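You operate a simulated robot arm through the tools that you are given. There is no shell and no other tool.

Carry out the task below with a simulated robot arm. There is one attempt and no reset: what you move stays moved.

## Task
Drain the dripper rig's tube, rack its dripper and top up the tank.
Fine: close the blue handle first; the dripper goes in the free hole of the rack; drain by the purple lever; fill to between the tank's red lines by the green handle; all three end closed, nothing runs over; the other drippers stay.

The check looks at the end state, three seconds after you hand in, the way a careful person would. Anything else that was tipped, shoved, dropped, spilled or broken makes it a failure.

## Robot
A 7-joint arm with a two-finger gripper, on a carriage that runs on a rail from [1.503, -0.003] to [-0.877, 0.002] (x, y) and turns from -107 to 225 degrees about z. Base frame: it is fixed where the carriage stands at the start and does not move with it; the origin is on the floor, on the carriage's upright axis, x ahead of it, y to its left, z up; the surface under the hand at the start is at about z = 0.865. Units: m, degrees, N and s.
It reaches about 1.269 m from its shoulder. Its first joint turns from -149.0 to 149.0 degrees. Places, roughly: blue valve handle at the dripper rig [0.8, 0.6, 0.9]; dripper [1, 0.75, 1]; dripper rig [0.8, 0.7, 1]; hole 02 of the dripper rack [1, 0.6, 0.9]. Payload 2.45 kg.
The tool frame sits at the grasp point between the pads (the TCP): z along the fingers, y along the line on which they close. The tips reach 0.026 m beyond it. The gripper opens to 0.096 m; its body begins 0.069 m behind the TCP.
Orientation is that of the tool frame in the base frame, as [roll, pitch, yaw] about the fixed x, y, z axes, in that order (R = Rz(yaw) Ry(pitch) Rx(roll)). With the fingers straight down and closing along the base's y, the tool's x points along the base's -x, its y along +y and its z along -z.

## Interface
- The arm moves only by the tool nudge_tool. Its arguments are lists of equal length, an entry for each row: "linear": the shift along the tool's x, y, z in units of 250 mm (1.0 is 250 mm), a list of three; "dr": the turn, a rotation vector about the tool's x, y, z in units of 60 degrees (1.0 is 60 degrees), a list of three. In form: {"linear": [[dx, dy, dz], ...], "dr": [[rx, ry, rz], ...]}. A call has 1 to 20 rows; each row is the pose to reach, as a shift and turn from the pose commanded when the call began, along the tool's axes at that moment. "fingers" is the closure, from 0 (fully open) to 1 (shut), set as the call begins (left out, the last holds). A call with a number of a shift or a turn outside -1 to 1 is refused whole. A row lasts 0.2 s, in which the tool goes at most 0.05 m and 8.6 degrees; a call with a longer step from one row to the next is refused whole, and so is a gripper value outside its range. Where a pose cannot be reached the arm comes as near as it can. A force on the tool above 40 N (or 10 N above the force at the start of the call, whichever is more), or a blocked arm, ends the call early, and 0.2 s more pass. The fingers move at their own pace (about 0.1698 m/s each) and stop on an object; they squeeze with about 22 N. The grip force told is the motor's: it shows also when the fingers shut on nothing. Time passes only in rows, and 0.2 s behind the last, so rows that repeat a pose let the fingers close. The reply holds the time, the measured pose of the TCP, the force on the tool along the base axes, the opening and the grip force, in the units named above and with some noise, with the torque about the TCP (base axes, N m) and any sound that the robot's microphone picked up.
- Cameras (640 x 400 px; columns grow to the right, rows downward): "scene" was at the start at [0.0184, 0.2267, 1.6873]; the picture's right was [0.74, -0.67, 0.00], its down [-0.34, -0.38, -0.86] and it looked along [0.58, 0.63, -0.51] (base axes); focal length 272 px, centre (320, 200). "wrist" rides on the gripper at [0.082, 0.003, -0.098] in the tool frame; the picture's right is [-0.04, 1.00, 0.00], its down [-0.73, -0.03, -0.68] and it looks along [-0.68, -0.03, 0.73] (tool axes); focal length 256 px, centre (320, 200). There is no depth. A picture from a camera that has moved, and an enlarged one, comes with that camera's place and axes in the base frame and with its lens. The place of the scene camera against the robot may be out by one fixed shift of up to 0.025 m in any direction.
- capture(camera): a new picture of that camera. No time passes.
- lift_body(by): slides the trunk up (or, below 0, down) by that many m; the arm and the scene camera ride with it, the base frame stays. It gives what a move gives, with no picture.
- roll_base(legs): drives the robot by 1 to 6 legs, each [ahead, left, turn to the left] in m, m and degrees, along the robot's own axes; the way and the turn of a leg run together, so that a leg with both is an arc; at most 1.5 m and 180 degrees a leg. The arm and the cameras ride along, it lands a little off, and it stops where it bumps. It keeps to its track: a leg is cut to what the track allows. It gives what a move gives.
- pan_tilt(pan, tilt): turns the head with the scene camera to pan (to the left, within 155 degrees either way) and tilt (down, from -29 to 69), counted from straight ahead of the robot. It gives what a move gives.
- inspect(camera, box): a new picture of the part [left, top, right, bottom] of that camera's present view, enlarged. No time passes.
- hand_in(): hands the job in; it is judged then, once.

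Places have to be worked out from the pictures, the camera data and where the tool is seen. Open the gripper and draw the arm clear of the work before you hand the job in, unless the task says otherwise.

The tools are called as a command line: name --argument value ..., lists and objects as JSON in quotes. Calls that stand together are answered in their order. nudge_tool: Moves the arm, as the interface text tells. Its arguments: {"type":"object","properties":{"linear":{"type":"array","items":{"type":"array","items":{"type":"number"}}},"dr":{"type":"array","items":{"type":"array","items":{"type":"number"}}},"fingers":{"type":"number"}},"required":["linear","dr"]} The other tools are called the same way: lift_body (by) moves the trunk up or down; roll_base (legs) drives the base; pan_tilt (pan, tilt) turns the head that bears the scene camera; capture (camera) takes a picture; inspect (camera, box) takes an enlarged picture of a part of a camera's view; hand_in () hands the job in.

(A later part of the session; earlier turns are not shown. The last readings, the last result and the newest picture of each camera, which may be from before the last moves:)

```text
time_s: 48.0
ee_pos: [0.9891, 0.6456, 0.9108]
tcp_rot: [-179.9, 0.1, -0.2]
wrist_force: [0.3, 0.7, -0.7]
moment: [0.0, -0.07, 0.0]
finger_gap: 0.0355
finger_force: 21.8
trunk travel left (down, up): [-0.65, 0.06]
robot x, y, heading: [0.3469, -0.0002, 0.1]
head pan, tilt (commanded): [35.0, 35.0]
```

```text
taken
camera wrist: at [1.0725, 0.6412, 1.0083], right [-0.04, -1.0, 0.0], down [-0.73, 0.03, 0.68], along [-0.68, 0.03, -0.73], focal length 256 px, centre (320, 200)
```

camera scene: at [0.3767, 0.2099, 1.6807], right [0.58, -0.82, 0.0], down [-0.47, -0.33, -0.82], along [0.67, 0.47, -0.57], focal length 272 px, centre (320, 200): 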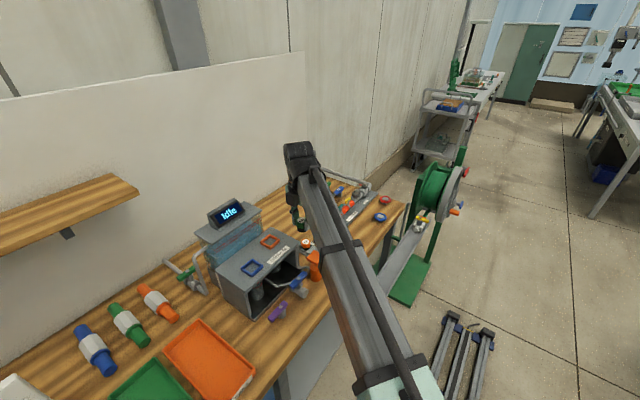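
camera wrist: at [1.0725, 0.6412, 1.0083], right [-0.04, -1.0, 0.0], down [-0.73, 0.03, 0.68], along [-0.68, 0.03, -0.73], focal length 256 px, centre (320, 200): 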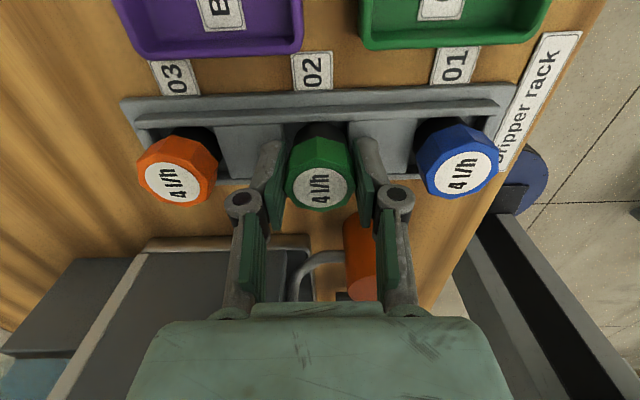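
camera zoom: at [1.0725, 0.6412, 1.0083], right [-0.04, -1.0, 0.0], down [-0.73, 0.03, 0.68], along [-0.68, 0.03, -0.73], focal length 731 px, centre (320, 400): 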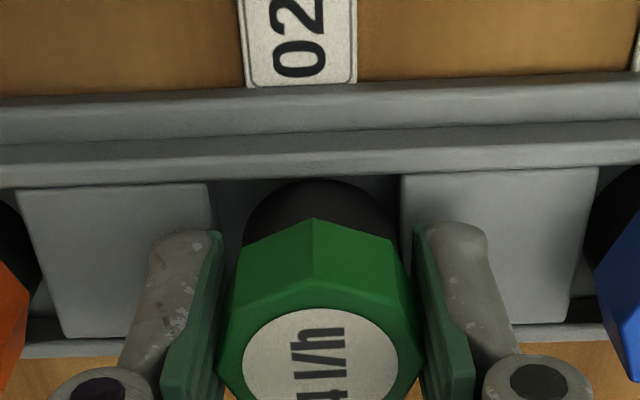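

The shift cleared the edge: now no force at z 0.911, and comparing cap rows with the neighbours mine is still ~7 mm higher. I keep lowering gently.

nudge_tool --linear '[[0, 0, 0.008], [0, 0, 0.016], [0, 0, 0.022]]' --dr '[[0, 0, 0], [0, 0, 0], [0, 0, 0]]'

capture --camera "wrist"

inspect --camera "wrist" --box '[220, 60, 420, 200]'

```text
time_s: 48.8
ee_pos: [0.9892, 0.6463, 0.9048]
tcp_rot: [180.0, 0.1, -0.1]
wrist_force: [-1.7, -0.1, 0.5]
moment: [-0.01, 0.06, 0.0]
finger_gap: 0.0356
finger_force: 22.1
trunk travel left (down, up): [-0.65, 0.06]
robot x, y, heading: [0.3463, -0.0059, 0.2]
head pan, tilt (commanded): [35.0, 35.0]
```

```text
taken
camera wrist: at [1.0731, 0.6423, 1.0026], right [-0.04, -1.0, 0.0], down [-0.73, 0.03, 0.68], along [-0.68, 0.03, -0.73], focal length 256 px, centre (320, 200)
```

wrist: 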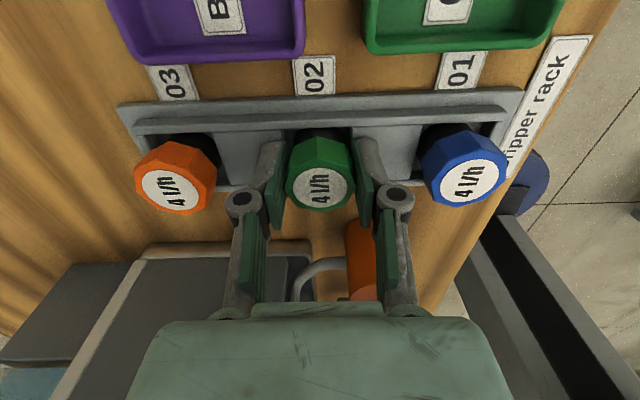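

```text
2.86 times, centred on (320, 130) of wrist
camera zoom: at [1.0731, 0.6423, 1.0026], right [-0.04, -1.0, 0.0], down [-0.73, 0.03, 0.68], along [-0.68, 0.03, -0.73], focal length 731 px, centre (320, 400)
```

zoom: 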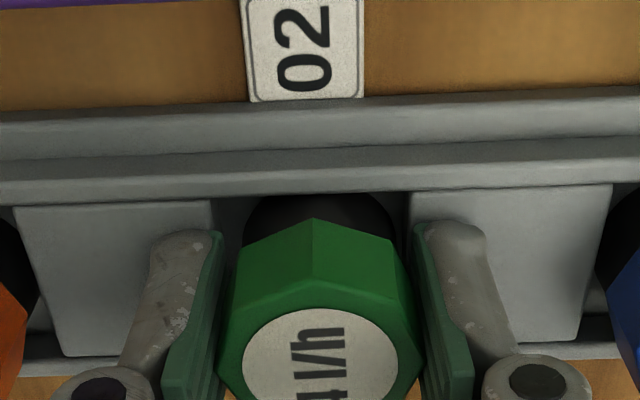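

The base is now hidden behind the rail (inside the well) and the cap is within ~1–2 mm of the neighbours' height. I lower 1.5 mm more watching force.

nudge_tool --linear '[[0, 0, 0.003], [0, 0, 0.006], [0, 0, 0.006]]' --dr '[[0, 0, 0], [0, 0, 0], [0, 0, 0]]'

capture --camera "wrist"

```text
time_s: 49.6
ee_pos: [0.9898, 0.6459, 0.9059]
tcp_rot: [-180.0, 0.0, -0.2]
wrist_force: [-1.6, 0.5, 4.1]
moment: [-0.05, 0.1, -0.03]
finger_gap: 0.0351
finger_force: 21.9
trunk travel left (down, up): [-0.65, 0.06]
robot x, y, heading: [0.3451, 0.0021, 0.2]
head pan, tilt (commanded): [35.0, 35.0]
```

```text
taken
camera wrist: at [1.073, 0.6422, 1.0018], right [-0.04, -1.0, 0.0], down [-0.73, 0.03, 0.68], along [-0.68, 0.03, -0.73], focal length 256 px, centre (320, 200)
```

wrist: 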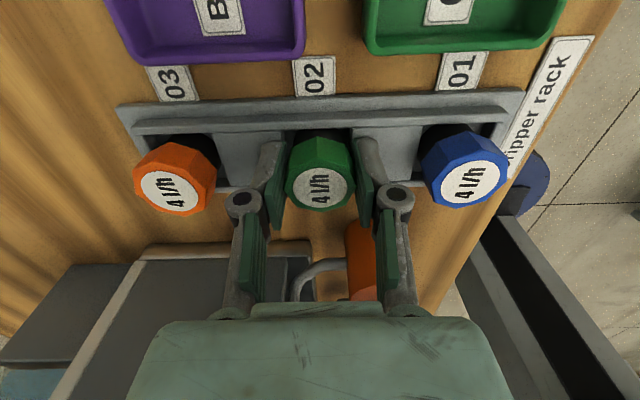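

Cap height now matches the neighbours and a light 4 N contact shows it's down. I release with a small opening (neighbours are close) and check it stands.

nudge_tool --linear '[[0, 0, 0], [0, 0, 0], [0, 0, 0]]' --dr '[[0, 0, 0], [0, 0, 0], [0, 0, 0]]' --fingers 0.54

capture --camera "wrist"

```text
time_s: 50.4
ee_pos: [0.9896, 0.6468, 0.9041]
tcp_rot: [-179.9, 0.0, -0.2]
wrist_force: [0.7, 0.3, 0.6]
moment: [-0.03, -0.02, 0.03]
finger_gap: 0.0442
finger_force: 0.1
trunk travel left (down, up): [-0.65, 0.06]
robot x, y, heading: [0.3465, 0.0024, 0.1]
head pan, tilt (commanded): [35.0, 35.0]
```

```text
taken
camera wrist: at [1.0737, 0.6421, 1.0011], right [-0.04, -1.0, 0.0], down [-0.73, 0.03, 0.68], along [-0.68, 0.03, -0.73], focal length 256 px, centre (320, 200)
```

wrist: 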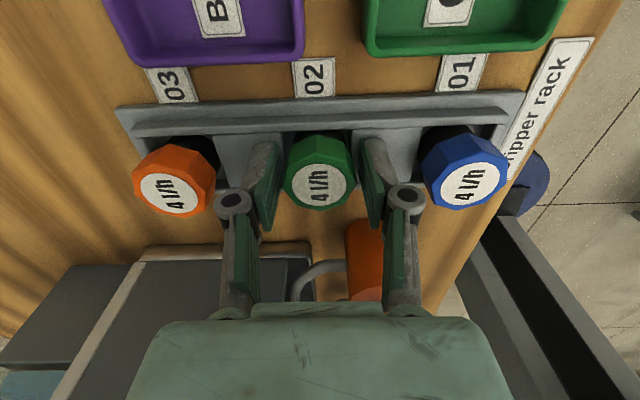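

It stands level with the others in hole 02. I rise straight up clear of the rack.

nudge_tool --linear '[[0, 0, -0.06], [0, 0, -0.2], [0, 0, -0.36], [0, 0, -0.52], [0, 0, -0.68], [0, 0, -0.84], [0, 0, -0.9]]' --dr '[[0, 0, 0], [0, 0, 0], [0, 0, 0], [0, 0, 0], [0, 0, 0], [0, 0, 0], [0, 0, 0]]'

capture --camera "wrist"

inspect --camera "wrist" --box '[220, 80, 420, 220]'

inspect --camera "scene" --box '[270, 200, 400, 300]'

```text
time_s: 52.0
ee_pos: [0.9912, 0.6466, 1.1287]
tcp_rot: [-180.0, 0.1, -0.2]
wrist_force: [0.0, -0.7, -0.6]
moment: [-0.03, 0.02, -0.03]
finger_gap: 0.044
finger_force: 0.0
trunk travel left (down, up): [-0.65, 0.06]
robot x, y, heading: [0.3458, -0.0034, 0.2]
head pan, tilt (commanded): [35.0, 35.0]
```

```text
taken
camera wrist: at [1.0743, 0.6422, 1.2267], right [-0.04, -1.0, 0.0], down [-0.73, 0.03, 0.68], along [-0.68, 0.03, -0.73], focal length 256 px, centre (320, 200)
```

wrist: 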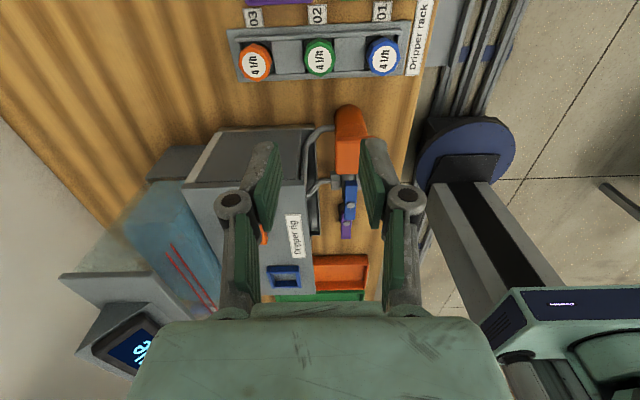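

```text
2.86 times, centred on (320, 150) of wrist
camera zoom: at [1.0743, 0.6422, 1.2267], right [-0.04, -1.0, 0.0], down [-0.73, 0.03, 0.68], along [-0.68, 0.03, -0.73], focal length 731 px, centre (320, 343)
```

zoom: 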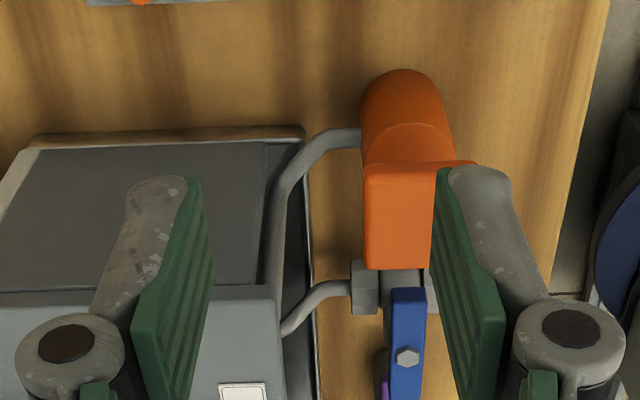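

```text
4.00 times, centred on (335, 250) of scene
camera zoom: at [0.3764, 0.2098, 1.6807], right [0.58, -0.82, 0.0], down [-0.47, -0.33, -0.82], along [0.67, 0.47, -0.57], focal length 1088 px, centre (260, 0)
```

zoom: 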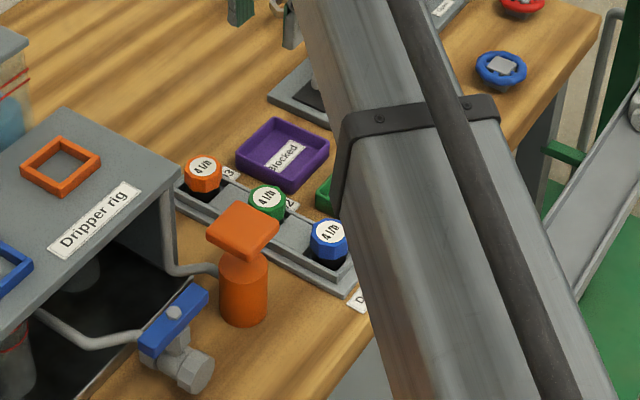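

The dripper sits in hole 02 in line with the others. Next is the green handle at ≈(0.606, 0.923, 0.96), so I bring the tool back left, turning it back to yaw 180 on the way.

nudge_tool --linear '[[-0.125, 0, -0.04], [-0.25, 0.02, -0.08], [-0.375, 0.04, -0.08], [-0.5, 0.06, -0.08], [-0.625, 0.08, -0.08], [-0.75, 0.1, -0.08], [-0.875, 0.12, -0.08], [-1.0, 0.14, -0.08]]' --dr '[[0, 0, 0.125], [0, 0, 0.25], [0, 0, 0.375], [0, 0, 0.5], [0, 0, 0.625], [0, 0, 0.75], [0, 0, 0.875], [0, 0, 1.0]]'

nudge_tool --linear '[[0, 0, 0], [0, 0, 0], [0, 0, 0], [0, 0, 0], [0, 0, 0], [0, 0, 0], [0, 0, 0], [0, 0, 0]]' --dr '[[0, 0, 0.125], [0, 0, 0.25], [0, 0, 0.375], [0, 0, 0.5], [0, 0, 0.625], [0, 0, 0.75], [0, 0, 0.875], [0, 0, 1.0]]'

nudge_tool --linear '[[0, 0, 0], [0, 0, 0], [0, 0, 0], [0, 0, 0], [0, 0, 0], [0, 0, 0], [0, 0, 0], [0, 0, 0]]' --dr '[[0, 0, 0.125], [0, 0, 0.25], [0, 0, 0.375], [0, 0, 0.5], [0, 0, 0.625], [0, 0, 0.75], [0, 0, 0.875], [0, 0, 1.0]]'

capture --camera "scene"

capture --camera "wrist"

```text
time_s: 53.8
ee_pos: [0.7413, 0.6115, 1.1487]
tcp_rot: [179.9, 0.0, -60.4]
wrist_force: [0.2, -0.8, 0.1]
moment: [0.0, 0.03, 0.0]
finger_gap: 0.0441
finger_force: 0.1
trunk travel left (down, up): [-0.65, 0.06]
robot x, y, heading: [0.3475, -0.005, 0.0]
head pan, tilt (commanded): [35.0, 35.0]
```

```text
time_s: 55.6
ee_pos: [0.7411, 0.6118, 1.1495]
tcp_rot: [180.0, 0.0, -120.3]
wrist_force: [-0.3, -0.4, 0.2]
moment: [0.0, 0.0, 0.01]
finger_gap: 0.0443
finger_force: 0.2
trunk travel left (down, up): [-0.65, 0.06]
robot x, y, heading: [0.3493, -0.0041, 0.1]
head pan, tilt (commanded): [35.0, 35.0]
```

```text
time_s: 57.4
ee_pos: [0.7414, 0.6106, 1.1492]
tcp_rot: [-180.0, 0.1, 179.7]
wrist_force: [0.1, 0.0, -0.1]
moment: [0.02, -0.03, 0.0]
finger_gap: 0.0443
finger_force: 0.0
trunk travel left (down, up): [-0.65, 0.06]
robot x, y, heading: [0.3484, -0.0011, -0.0]
head pan, tilt (commanded): [35.0, 35.0]
```

```text
taken
camera scene: at [0.3765, 0.2099, 1.6807], right [0.58, -0.82, 0.0], down [-0.47, -0.33, -0.82], along [0.67, 0.47, -0.57], focal length 272 px, centre (320, 200)
```

scene: 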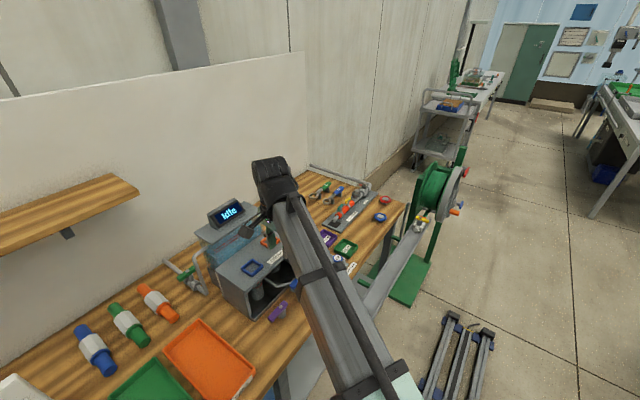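

```text
taken
camera wrist: at [0.6609, 0.6151, 1.2463], right [0.05, 1.0, 0.0], down [0.73, -0.03, 0.68], along [0.68, -0.03, -0.73], focal length 256 px, centre (320, 200)
```

wrist: 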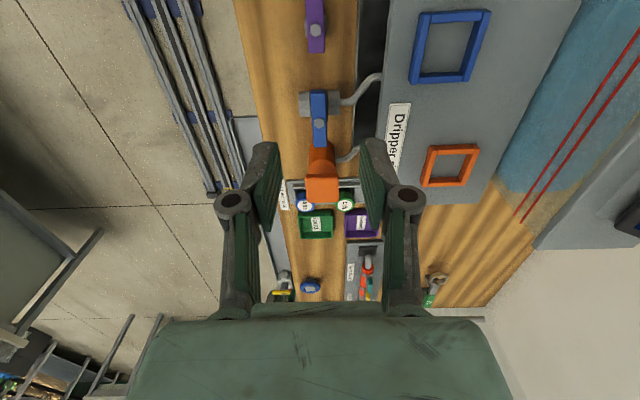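

Yaw is back at 180. I check the blue handle's angle again, and look closely at the green valve and the tank from the scene camera.

inspect --camera "wrist" --box '[280, 70, 380, 170]'

inspect --camera "scene" --box '[155, 230, 225, 300]'

inspect --camera "scene" --box '[180, 195, 270, 285]'

```text
4.00 times, centred on (330, 120) of wrist
camera zoom: at [0.6609, 0.6151, 1.2463], right [0.05, 1.0, 0.0], down [0.73, -0.03, 0.68], along [0.68, -0.03, -0.73], focal length 1024 px, centre (280, 520)
```

zoom: 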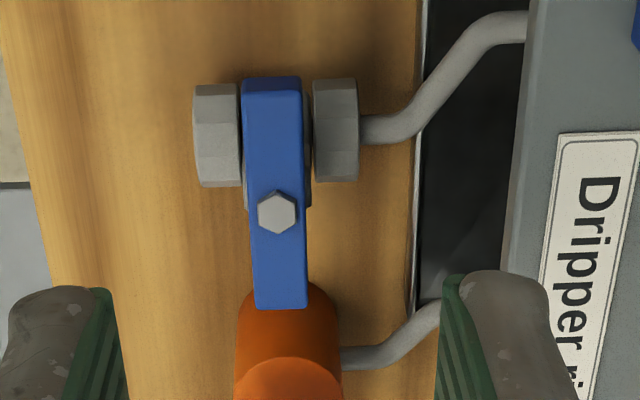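

```text
5.71 times, centred on (190, 265) of scene
camera zoom: at [0.3765, 0.2099, 1.6807], right [0.58, -0.82, 0.0], down [-0.47, -0.33, -0.82], along [0.67, 0.47, -0.57], focal length 1554 px, centre (1063, -171)
```

zoom: 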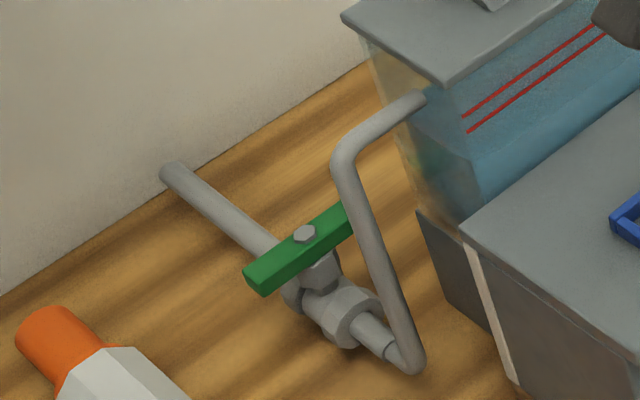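

```text
4.44 times, centred on (225, 240) of scene
camera zoom: at [0.3765, 0.2099, 1.6807], right [0.58, -0.82, 0.0], down [-0.47, -0.33, -0.82], along [0.67, 0.47, -0.57], focal length 1209 px, centre (742, 22)
```

zoom: 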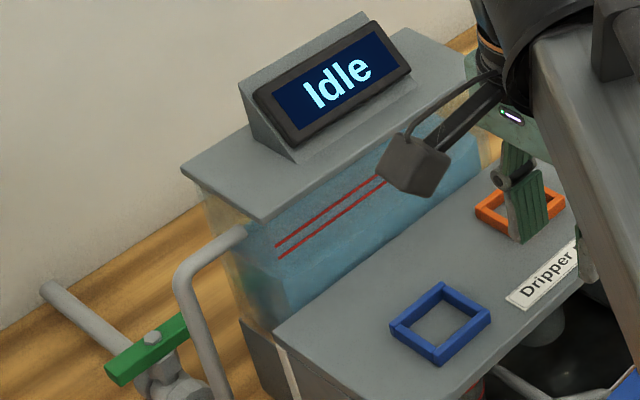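

Blue is squarely closed. The tank's water line sits about 2 cm below the lower red line (lines ~1 cm apart). I move left and then forward to get a close wrist view of the green valve and its riser pipe.

nudge_tool --linear '[[0.18, 0, 0], [0.36, 0, 0], [0.54, 0, 0], [0.72, 0, 0], [0.9, 0, 0], [1.0, 0, 0]]' --dr '[[0, 0, 0], [0, 0, 0], [0, 0, 0], [0, 0, 0], [0, 0, 0], [0, 0, 0]]'

nudge_tool --linear '[[0.08, 0.14, 0], [0.16, 0.3, 0], [0.16, 0.46, 0], [0.16, 0.62, 0], [0.16, 0.78, 0], [0.16, 0.9, 0]]' --dr '[[0, 0, 0], [0, 0, 0], [0, 0, 0], [0, 0, 0], [0, 0, 0], [0, 0, 0]]'

capture --camera "wrist"

capture --camera "scene"

```text
time_s: 58.8
ee_pos: [0.4903, 0.6133, 1.1492]
tcp_rot: [180.0, 0.0, 179.8]
wrist_force: [0.3, 0.0, 0.3]
moment: [0.02, 0.0, 0.01]
finger_gap: 0.0444
finger_force: 0.0
trunk travel left (down, up): [-0.65, 0.06]
robot x, y, heading: [0.3489, -0.0012, 0.3]
head pan, tilt (commanded): [35.0, 35.0]
```

```text
time_s: 60.2
ee_pos: [0.4526, 0.8386, 1.1476]
tcp_rot: [-179.9, -0.1, 179.8]
wrist_force: [-0.8, 0.1, -0.4]
moment: [-0.01, 0.04, -0.01]
finger_gap: 0.0441
finger_force: 0.1
trunk travel left (down, up): [-0.65, 0.06]
robot x, y, heading: [0.3474, -0.0001, 0.1]
head pan, tilt (commanded): [35.0, 35.0]
```

```text
taken
camera wrist: at [0.372, 0.8416, 1.2458], right [0.04, 1.0, 0.0], down [0.73, -0.03, 0.68], along [0.68, -0.03, -0.73], focal length 256 px, centre (320, 200)
```

wrist: 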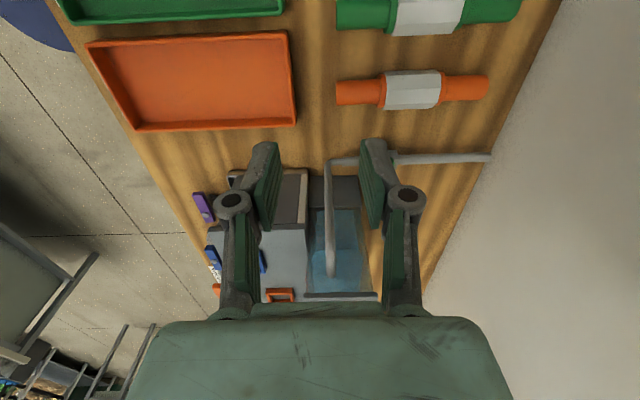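

```text
taken
camera scene: at [0.3765, 0.2102, 1.6806], right [0.58, -0.82, 0.0], down [-0.47, -0.33, -0.82], along [0.67, 0.47, -0.57], focal length 272 px, centre (320, 200)
```

scene: 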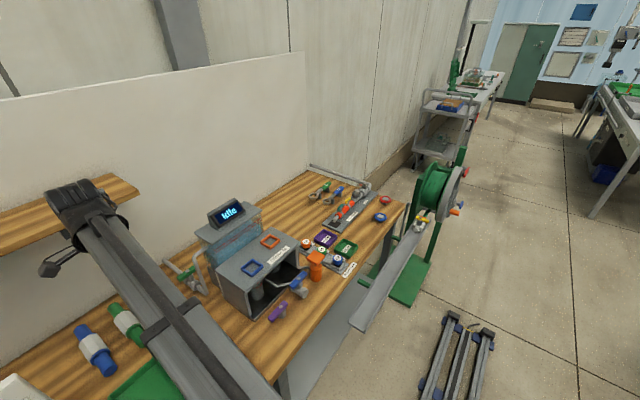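

The right finger hides the green handle in the wrist view; I shut the fingers briefly to see past them.

nudge_tool --linear '[[0, 0, 0], [0, 0, 0]]' --dr '[[0, 0, 0], [0, 0, 0]]' --fingers 1.0

inspect --camera "wrist" --box '[310, 110, 490, 250]'

inspect --camera "scene" --box '[155, 230, 225, 300]'

```text
time_s: 60.8
ee_pos: [0.4528, 0.8385, 1.1486]
tcp_rot: [180.0, 0.0, 179.8]
wrist_force: [0.4, 0.2, -0.4]
moment: [-0.01, 0.01, -0.02]
finger_gap: 0.0
finger_force: 22.0
trunk travel left (down, up): [-0.65, 0.06]
robot x, y, heading: [0.348, -0.0013, 0.3]
head pan, tilt (commanded): [35.0, 35.0]
```

```text
2.86 times, centred on (400, 180) of wrist
camera zoom: at [0.3719, 0.8408, 1.2458], right [0.04, 1.0, 0.0], down [0.73, -0.03, 0.68], along [0.68, -0.03, -0.73], focal length 731 px, centre (91, 257)
```

zoom: 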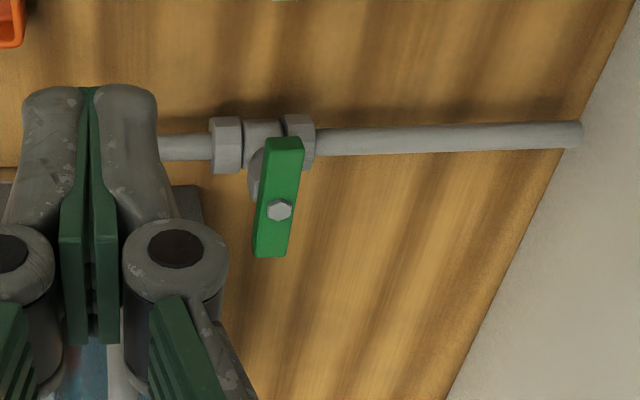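

```text
5.71 times, centred on (190, 265) of scene
camera zoom: at [0.3765, 0.21, 1.6807], right [0.58, -0.82, 0.0], down [-0.47, -0.33, -0.82], along [0.67, 0.47, -0.57], focal length 1554 px, centre (1063, -171)
```

zoom: 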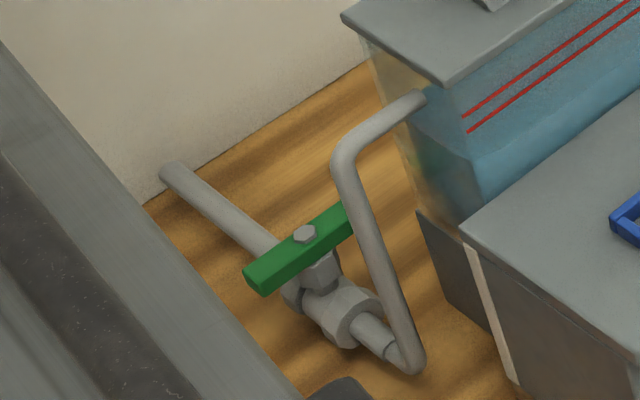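

The bolt is near (0.60–0.62, 0.925, 0.95–0.97); I need another viewpoint. I tilt the hand (wrist leaning toward the robot and −x, away from shelf and riser) and come a bit nearer.

nudge_tool --linear '[[-0.06, 0.017, 0.046], [-0.12, 0.034, 0.092], [-0.18, 0.051, 0.138], [-0.24, 0.068, 0.184], [-0.309, 0.086, 0.232]]' --dr '[[-0.06, -0.067, 0], [-0.12, -0.133, 0], [-0.18, -0.2, 0], [-0.24, -0.267, 0], [-0.3, -0.333, 0]]'

capture --camera "wrist"

capture --camera "scene"

```text
time_s: 62.0
ee_pos: [0.5286, 0.8591, 1.0903]
tcp_rot: [161.2, 19.6, 176.5]
wrist_force: [-0.1, 0.9, -0.2]
moment: [0.01, -0.03, 0.03]
finger_gap: 0.0
finger_force: 22.3
trunk travel left (down, up): [-0.65, 0.06]
robot x, y, heading: [0.3463, 0.0012, 0.3]
head pan, tilt (commanded): [35.0, 35.0]
```

```text
taken
camera wrist: at [0.4202, 0.837, 1.1511], right [-0.01, 0.95, 0.32], down [0.46, -0.28, 0.84], along [0.89, 0.16, -0.43], focal length 256 px, centre (320, 200)
```

wrist: 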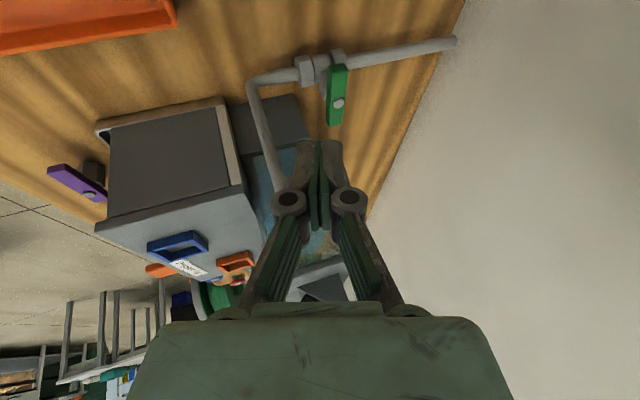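

```text
taken
camera scene: at [0.3765, 0.21, 1.6807], right [0.58, -0.82, 0.0], down [-0.47, -0.33, -0.82], along [0.67, 0.47, -0.57], focal length 272 px, centre (320, 200)
```

scene: 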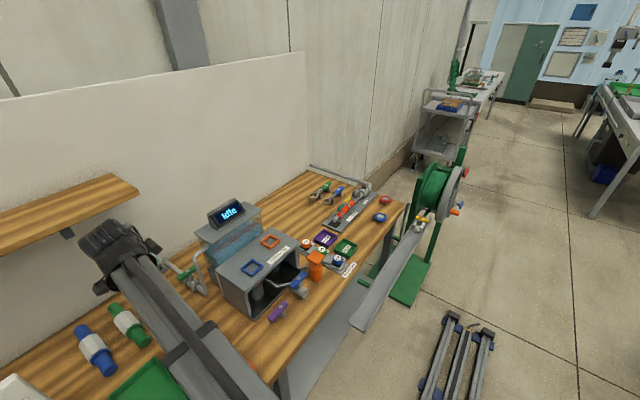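

Good view with both handle and riser. I zoom in for precise points.

inspect --camera "wrist" --box '[230, 20, 390, 150]'

inspect --camera "scene" --box '[80, 200, 220, 310]'

```text
3.08 times, centred on (310, 85) of wrist
camera zoom: at [0.4202, 0.837, 1.1511], right [-0.01, 0.95, 0.32], down [0.46, -0.28, 0.84], along [0.89, 0.16, -0.43], focal length 788 px, centre (351, 554)
```

zoom: 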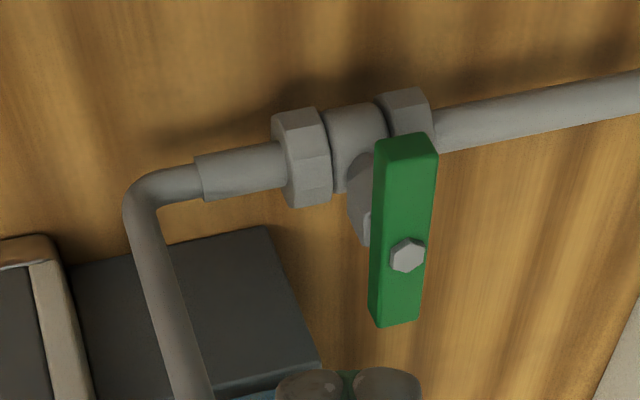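

```text
3.64 times, centred on (150, 255) of scene
camera zoom: at [0.3765, 0.21, 1.6807], right [0.58, -0.82, 0.0], down [-0.47, -0.33, -0.82], along [0.67, 0.47, -0.57], focal length 989 px, centre (938, 0)
```

zoom: 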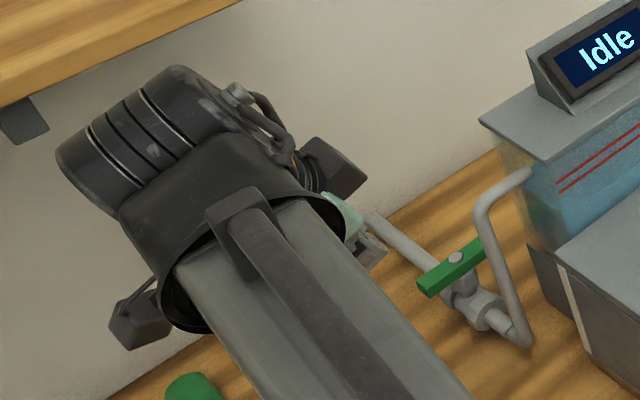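

The bolt triangulates cleanly to (0.616, 0.928, 0.952), bar from x≈0.580 to 0.656, riser at (0.62, 0.845). I open to ~36 mm and advance along the finger direction toward the bar's −x end, stopping short to verify.

nudge_tool --linear '[[0, 0.03, 0.08], [0.001, 0.06, 0.16], [0.002, 0.078, 0.24], [0.002, 0.078, 0.3]]' --dr '[[0, 0, 0], [0, 0, 0], [0, 0, 0], [0, 0, 0]]' --fingers 0.625

capture --camera "wrist"

inspect --camera "wrist" --box '[240, 40, 400, 200]'

inspect --camera "scene" --box '[80, 190, 220, 310]'

```text
time_s: 63.0
ee_pos: [0.5522, 0.9009, 1.0308]
tcp_rot: [161.1, 19.6, 176.5]
wrist_force: [0.1, -0.2, -0.5]
moment: [-0.03, 0.0, -0.01]
finger_gap: 0.036
finger_force: 0.1
trunk travel left (down, up): [-0.65, 0.06]
robot x, y, heading: [0.3471, -0.0058, 0.3]
head pan, tilt (commanded): [35.0, 35.0]
```

```text
taken
camera wrist: at [0.4442, 0.8777, 1.0908], right [-0.01, 0.95, 0.32], down [0.46, -0.28, 0.84], along [0.89, 0.16, -0.44], focal length 256 px, centre (320, 200)
```

wrist: 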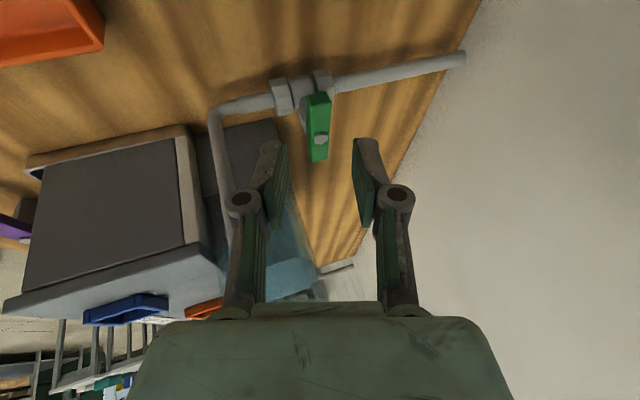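

```text
2.50 times, centred on (320, 120) of wrist
camera zoom: at [0.4442, 0.8777, 1.0908], right [-0.01, 0.95, 0.32], down [0.46, -0.28, 0.84], along [0.89, 0.16, -0.44], focal length 640 px, centre (320, 400)
```

zoom: 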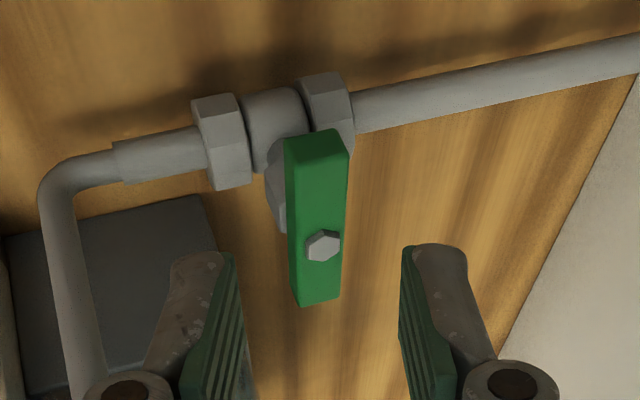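

```text
3.33 times, centred on (150, 250) of scene
camera zoom: at [0.3765, 0.2101, 1.6807], right [0.58, -0.82, 0.0], down [-0.47, -0.33, -0.82], along [0.67, 0.47, -0.57], focal length 907 px, centre (887, 33)
```

zoom: 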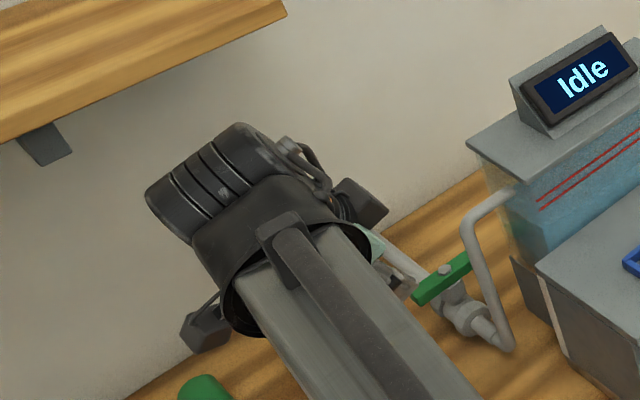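

The bar is centred between the fingers. I advance along the finger direction to straddle its end.

nudge_tool --linear '[[0, 0, 0.1], [0, 0, 0.2], [0, -0.002, 0.28], [0, -0.004, 0.344]]' --dr '[[0, 0, 0], [0, 0, 0], [0, 0, 0], [0, 0, 0]]'

capture --camera "wrist"

inspect --camera "scene" --box '[100, 200, 260, 310]'

```text
time_s: 64.0
ee_pos: [0.5814, 0.9259, 0.9523]
tcp_rot: [161.1, 19.6, 176.4]
wrist_force: [0.0, 0.3, -0.6]
moment: [0.0, -0.04, 0.01]
finger_gap: 0.0361
finger_force: 0.1
trunk travel left (down, up): [-0.65, 0.06]
robot x, y, heading: [0.345, -0.0023, 0.3]
head pan, tilt (commanded): [35.0, 35.0]
```

```text
taken
camera wrist: at [0.473, 0.9033, 1.0133], right [-0.01, 0.95, 0.32], down [0.46, -0.28, 0.84], along [0.89, 0.16, -0.44], focal length 256 px, centre (320, 200)
```

wrist: 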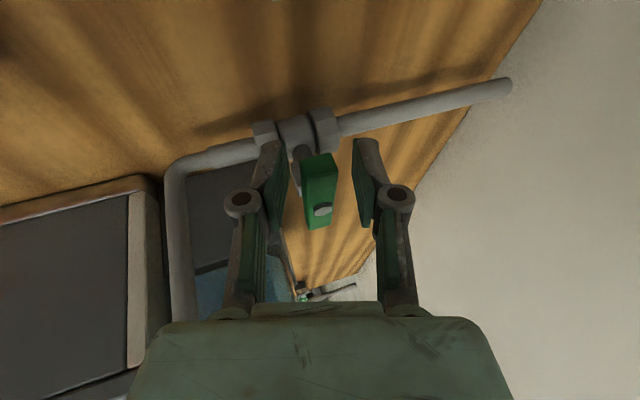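

```text
3.64 times, centred on (180, 255) of scene
camera zoom: at [0.3765, 0.21, 1.6807], right [0.58, -0.82, 0.0], down [-0.47, -0.33, -0.82], along [0.67, 0.47, -0.57], focal length 989 px, centre (829, 0)
```

zoom: 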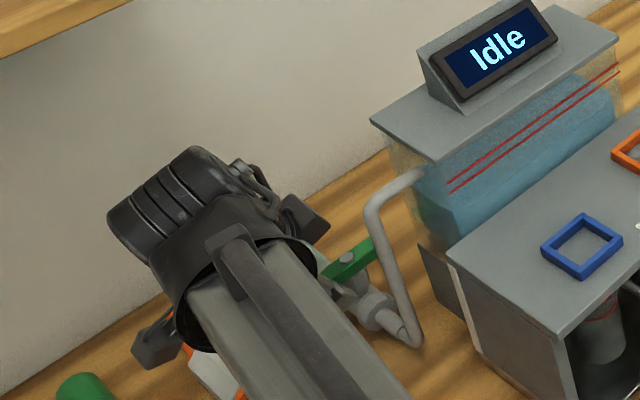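

The fingers straddle the bar end without force. Now I pull gently toward −y (≈14 mm, of which ~7 mm is play) to begin opening counter-clockwise and see how it reacts.

nudge_tool --linear '[[-0.0015, -0.0267, -0.0085], [-0.003, -0.0533, -0.017]]' --dr '[[0, 0, 0], [0, 0, 0]]'

inspect --camera "scene" --box '[150, 195, 270, 295]'

inspect --camera "wrist" --box '[230, 80, 410, 260]'

```text
time_s: 64.6
ee_pos: [0.5806, 0.9123, 0.953]
tcp_rot: [161.2, 19.5, 176.6]
wrist_force: [-0.9, 5.5, 1.3]
moment: [0.04, 0.08, 0.11]
finger_gap: 0.0396
finger_force: 2.9
trunk travel left (down, up): [-0.65, 0.06]
robot x, y, heading: [0.3509, -0.0004, 0.2]
head pan, tilt (commanded): [35.0, 35.0]
```

```text
4.00 times, centred on (210, 245) of scene
camera zoom: at [0.3763, 0.2105, 1.6806], right [0.58, -0.82, 0.0], down [-0.47, -0.33, -0.82], along [0.67, 0.47, -0.57], focal length 1088 px, centre (760, 20)
```

zoom: 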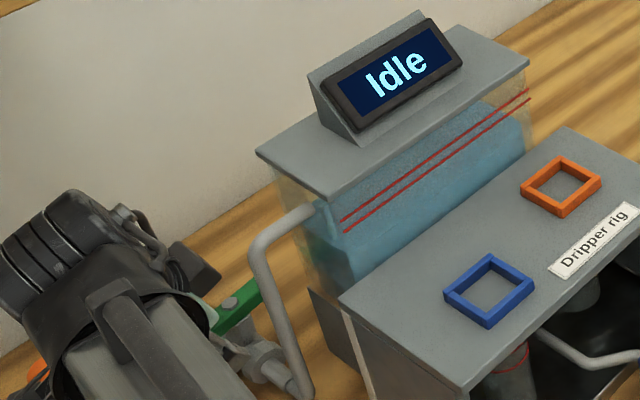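

```text
2.22 times, centred on (320, 170) of wrist
camera zoom: at [0.472, 0.8899, 1.0133], right [-0.01, 0.95, 0.32], down [0.46, -0.28, 0.84], along [0.89, 0.16, -0.44], focal length 569 px, centre (320, 267)
```

zoom: 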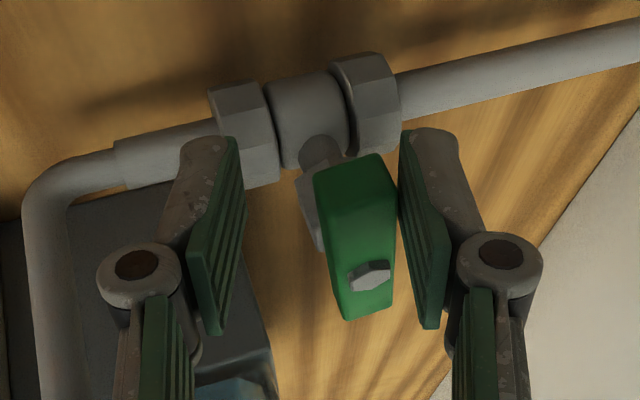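

The bar gave slightly (~7°) with 5 N while the loose finger yielded a bit; no flow visible yet. I narrow the fingers to ~26 mm, which nudges it a little more open, and watch for flow.

nudge_tool --linear '[[0, 0, 0], [0, 0, 0]]' --dr '[[0, 0, 0], [0, 0, 0]]' --fingers 0.73

inspect --camera "scene" --box '[150, 195, 270, 295]'

inspect --camera "wrist" --box '[230, 80, 410, 260]'

```text
time_s: 65.2
ee_pos: [0.5803, 0.9109, 0.9524]
tcp_rot: [161.1, 19.6, 176.6]
wrist_force: [-3.2, 3.7, 0.8]
moment: [0.01, 0.04, 0.12]
finger_gap: 0.0289
finger_force: 1.8
trunk travel left (down, up): [-0.65, 0.06]
robot x, y, heading: [0.3464, -0.0005, 0.1]
head pan, tilt (commanded): [35.0, 35.0]
```

```text
4.00 times, centred on (210, 245) of scene
camera zoom: at [0.376, 0.2102, 1.6806], right [0.58, -0.82, 0.0], down [-0.47, -0.33, -0.82], along [0.67, 0.47, -0.57], focal length 1088 px, centre (760, 20)
```

zoom: 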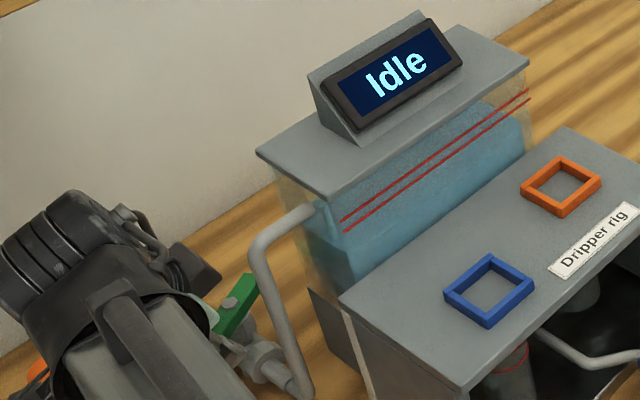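

```text
2.22 times, centred on (320, 170) of wrist
camera zoom: at [0.4718, 0.8892, 1.0133], right [-0.01, 0.95, 0.32], down [0.46, -0.27, 0.84], along [0.89, 0.16, -0.44], focal length 569 px, centre (320, 267)
```

zoom: 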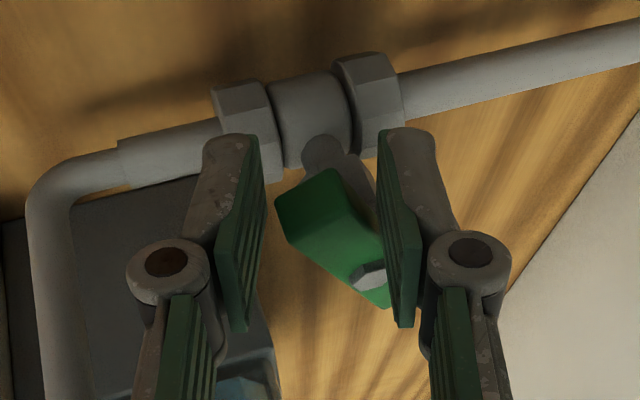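

The bar is now clearly open ~25–30°. I hold for a short moment and check whether the tank level moves.

nudge_tool --linear '[[0, 0, 0], [0, 0, 0]]' --dr '[[0, 0, 0], [0, 0, 0]]'

inspect --camera "scene" --box '[200, 200, 270, 280]'

```text
time_s: 65.8
ee_pos: [0.5811, 0.9118, 0.9532]
tcp_rot: [161.3, 19.6, 176.5]
wrist_force: [-3.4, 4.0, 0.0]
moment: [0.0, 0.03, 0.13]
finger_gap: 0.0278
finger_force: 1.7
trunk travel left (down, up): [-0.65, 0.06]
robot x, y, heading: [0.3469, 0.0013, 0.4]
head pan, tilt (commanded): [35.0, 35.0]
```

```text
5.00 times, centred on (235, 240) of scene
camera zoom: at [0.3761, 0.2102, 1.6806], right [0.58, -0.82, 0.0], down [-0.47, -0.33, -0.82], along [0.67, 0.47, -0.57], focal length 1360 px, centre (745, 0)
```

zoom: 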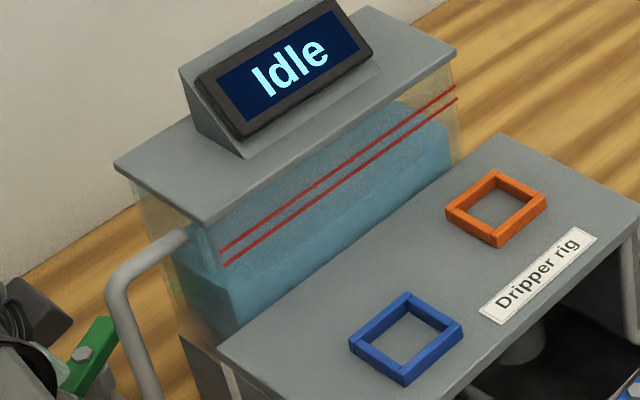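

There seems to be a stream at the inlet. I zoom into the tank's left part to measure the level.

inspect --camera "scene" --box '[220, 230, 268, 270]'

```text
10.00 times, centred on (244, 250) of scene
camera zoom: at [0.3761, 0.2102, 1.6806], right [0.58, -0.82, 0.0], down [-0.47, -0.33, -0.82], along [0.67, 0.47, -0.57], focal length 2720 px, centre (1080, -300)
```

zoom: 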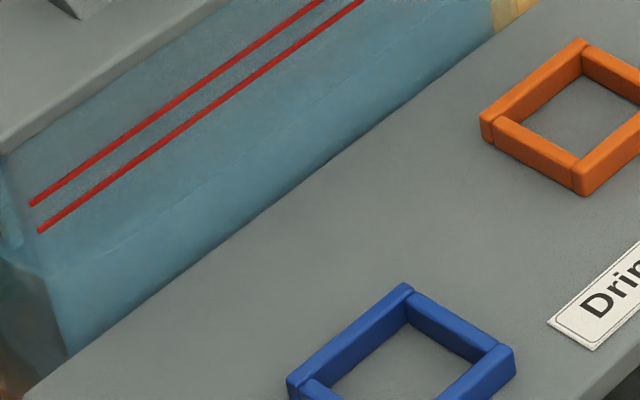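

The waterline on the front glass is ~63 px below the lower red line (lines 30 px apart) in this zoom. I hold 1 s more and compare.

nudge_tool --linear '[[0, 0, 0], [0, 0, 0], [0, 0, 0], [0, 0, 0]]' --dr '[[0, 0, 0], [0, 0, 0], [0, 0, 0], [0, 0, 0]]'

inspect --camera "scene" --box '[220, 230, 268, 270]'

inspect --camera "scene" --box '[200, 230, 248, 270]'

```text
time_s: 66.8
ee_pos: [0.5819, 0.9119, 0.9526]
tcp_rot: [161.2, 19.6, 176.5]
wrist_force: [-3.7, 3.7, -0.2]
moment: [0.04, 0.02, 0.13]
finger_gap: 0.028
finger_force: 2.0
trunk travel left (down, up): [-0.65, 0.06]
robot x, y, heading: [0.3486, -0.0044, -0.0]
head pan, tilt (commanded): [35.0, 35.0]
```

```text
10.00 times, centred on (244, 250) of scene
camera zoom: at [0.3763, 0.2102, 1.6806], right [0.58, -0.82, 0.0], down [-0.47, -0.33, -0.82], along [0.67, 0.47, -0.57], focal length 2720 px, centre (1080, -300)
```

zoom: 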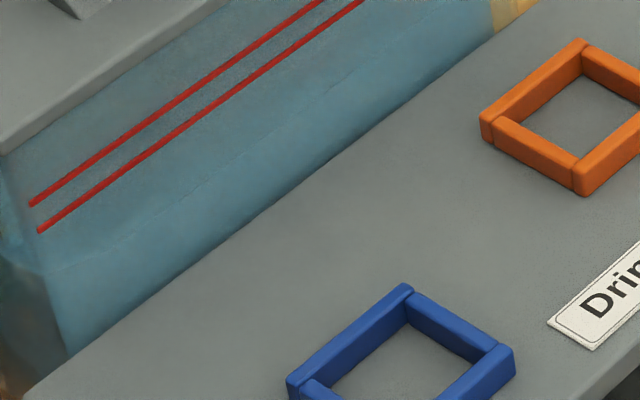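

```text
10.00 times, centred on (224, 250) of scene
camera zoom: at [0.3763, 0.2102, 1.6806], right [0.58, -0.82, 0.0], down [-0.47, -0.33, -0.82], along [0.67, 0.47, -0.57], focal length 2720 px, centre (1280, -300)
```

zoom: 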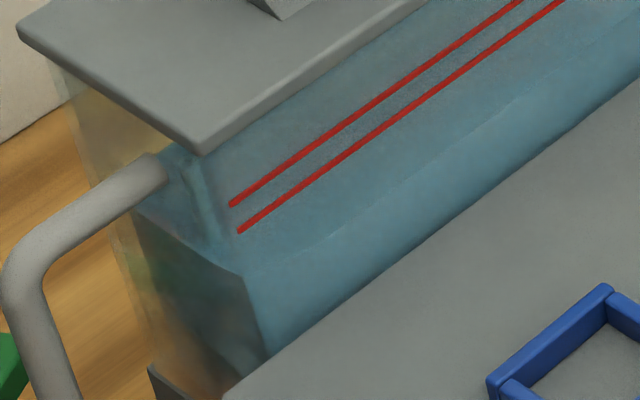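

The level changes slowly. I hold for ~3 s and measure again.

nudge_tool --linear '[[0, 0, 0], [0, 0, 0], [0, 0, 0], [0, 0, 0], [0, 0, 0], [0, 0, 0], [0, 0, 0], [0, 0, 0], [0, 0, 0], [0, 0, 0], [0, 0, 0], [0, 0, 0], [0, 0, 0], [0, 0, 0]]' --dr '[[0, 0, 0], [0, 0, 0], [0, 0, 0], [0, 0, 0], [0, 0, 0], [0, 0, 0], [0, 0, 0], [0, 0, 0], [0, 0, 0], [0, 0, 0], [0, 0, 0], [0, 0, 0], [0, 0, 0], [0, 0, 0]]'

inspect --camera "scene" --box '[200, 230, 248, 270]'

inspect --camera "scene" --box '[150, 195, 270, 295]'

```text
time_s: 69.8
ee_pos: [0.5817, 0.9119, 0.9529]
tcp_rot: [161.2, 19.6, 176.6]
wrist_force: [-3.5, 2.5, -0.6]
moment: [0.01, 0.05, 0.08]
finger_gap: 0.0277
finger_force: 1.2
trunk travel left (down, up): [-0.65, 0.06]
robot x, y, heading: [0.3479, -0.0019, 0.4]
head pan, tilt (commanded): [35.0, 35.0]
```

```text
10.00 times, centred on (224, 250) of scene
camera zoom: at [0.3761, 0.2103, 1.6806], right [0.58, -0.82, 0.0], down [-0.47, -0.33, -0.82], along [0.67, 0.47, -0.57], focal length 2720 px, centre (1280, -300)
```

zoom: 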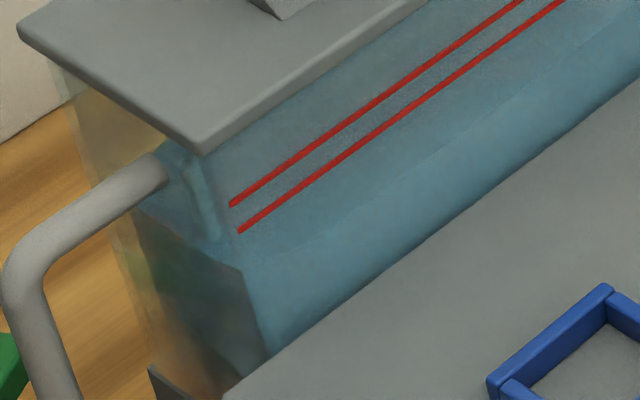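

```text
4.00 times, centred on (210, 245) of scene
camera zoom: at [0.3761, 0.2103, 1.6806], right [0.58, -0.82, 0.0], down [-0.47, -0.33, -0.82], along [0.67, 0.47, -0.57], focal length 1088 px, centre (760, 20)
```

zoom: 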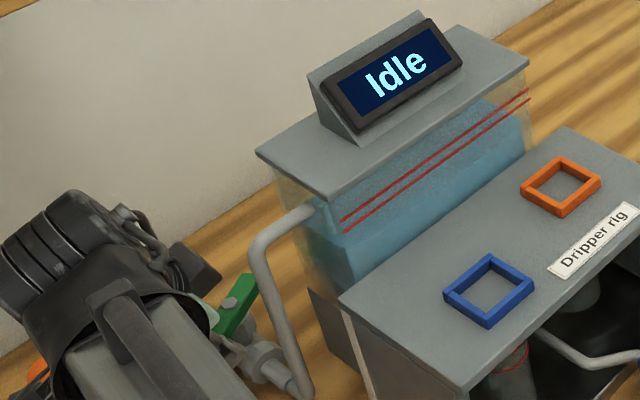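

The waterline rose ~10 px in 3 s; about 40 px more is needed to be mid-way between the lines. I hold another 4 s and re-measure.

nudge_tool --linear '[[0, 0, 0], [0, 0, 0], [0, 0, 0], [0, 0, 0], [0, 0, 0], [0, 0, 0], [0, 0, 0], [0, 0, 0], [0, 0, 0], [0, 0, 0], [0, 0, 0], [0, 0, 0], [0, 0, 0], [0, 0, 0], [0, 0, 0], [0, 0, 0], [0, 0, 0], [0, 0, 0], [0, 0, 0]]' --dr '[[0, 0, 0], [0, 0, 0], [0, 0, 0], [0, 0, 0], [0, 0, 0], [0, 0, 0], [0, 0, 0], [0, 0, 0], [0, 0, 0], [0, 0, 0], [0, 0, 0], [0, 0, 0], [0, 0, 0], [0, 0, 0], [0, 0, 0], [0, 0, 0], [0, 0, 0], [0, 0, 0], [0, 0, 0]]'

inspect --camera "scene" --box '[200, 230, 248, 270]'

inspect --camera "scene" --box '[240, 205, 288, 245]'

```text
time_s: 73.8
ee_pos: [0.5815, 0.912, 0.9512]
tcp_rot: [161.2, 19.7, 176.6]
wrist_force: [-2.1, 1.7, 0.6]
moment: [-0.13, -0.16, -0.1]
finger_gap: 0.0282
finger_force: 1.9
trunk travel left (down, up): [-0.65, 0.06]
robot x, y, heading: [0.3441, 0.0028, 0.4]
head pan, tilt (commanded): [35.0, 35.0]
```

```text
10.00 times, centred on (224, 250) of scene
camera zoom: at [0.3763, 0.2102, 1.6806], right [0.58, -0.82, 0.0], down [-0.47, -0.33, -0.82], along [0.67, 0.47, -0.57], focal length 2720 px, centre (1280, -300)
```

zoom: 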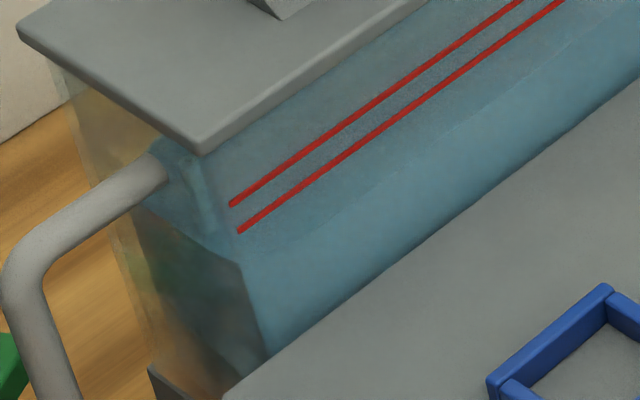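

```text
10.00 times, centred on (264, 225) of scene
camera zoom: at [0.3763, 0.2102, 1.6806], right [0.58, -0.82, 0.0], down [-0.47, -0.33, -0.82], along [0.67, 0.47, -0.57], focal length 2720 px, centre (880, -50)
```

zoom: 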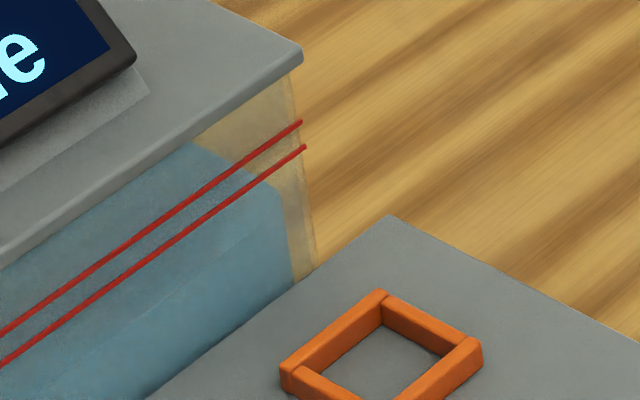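

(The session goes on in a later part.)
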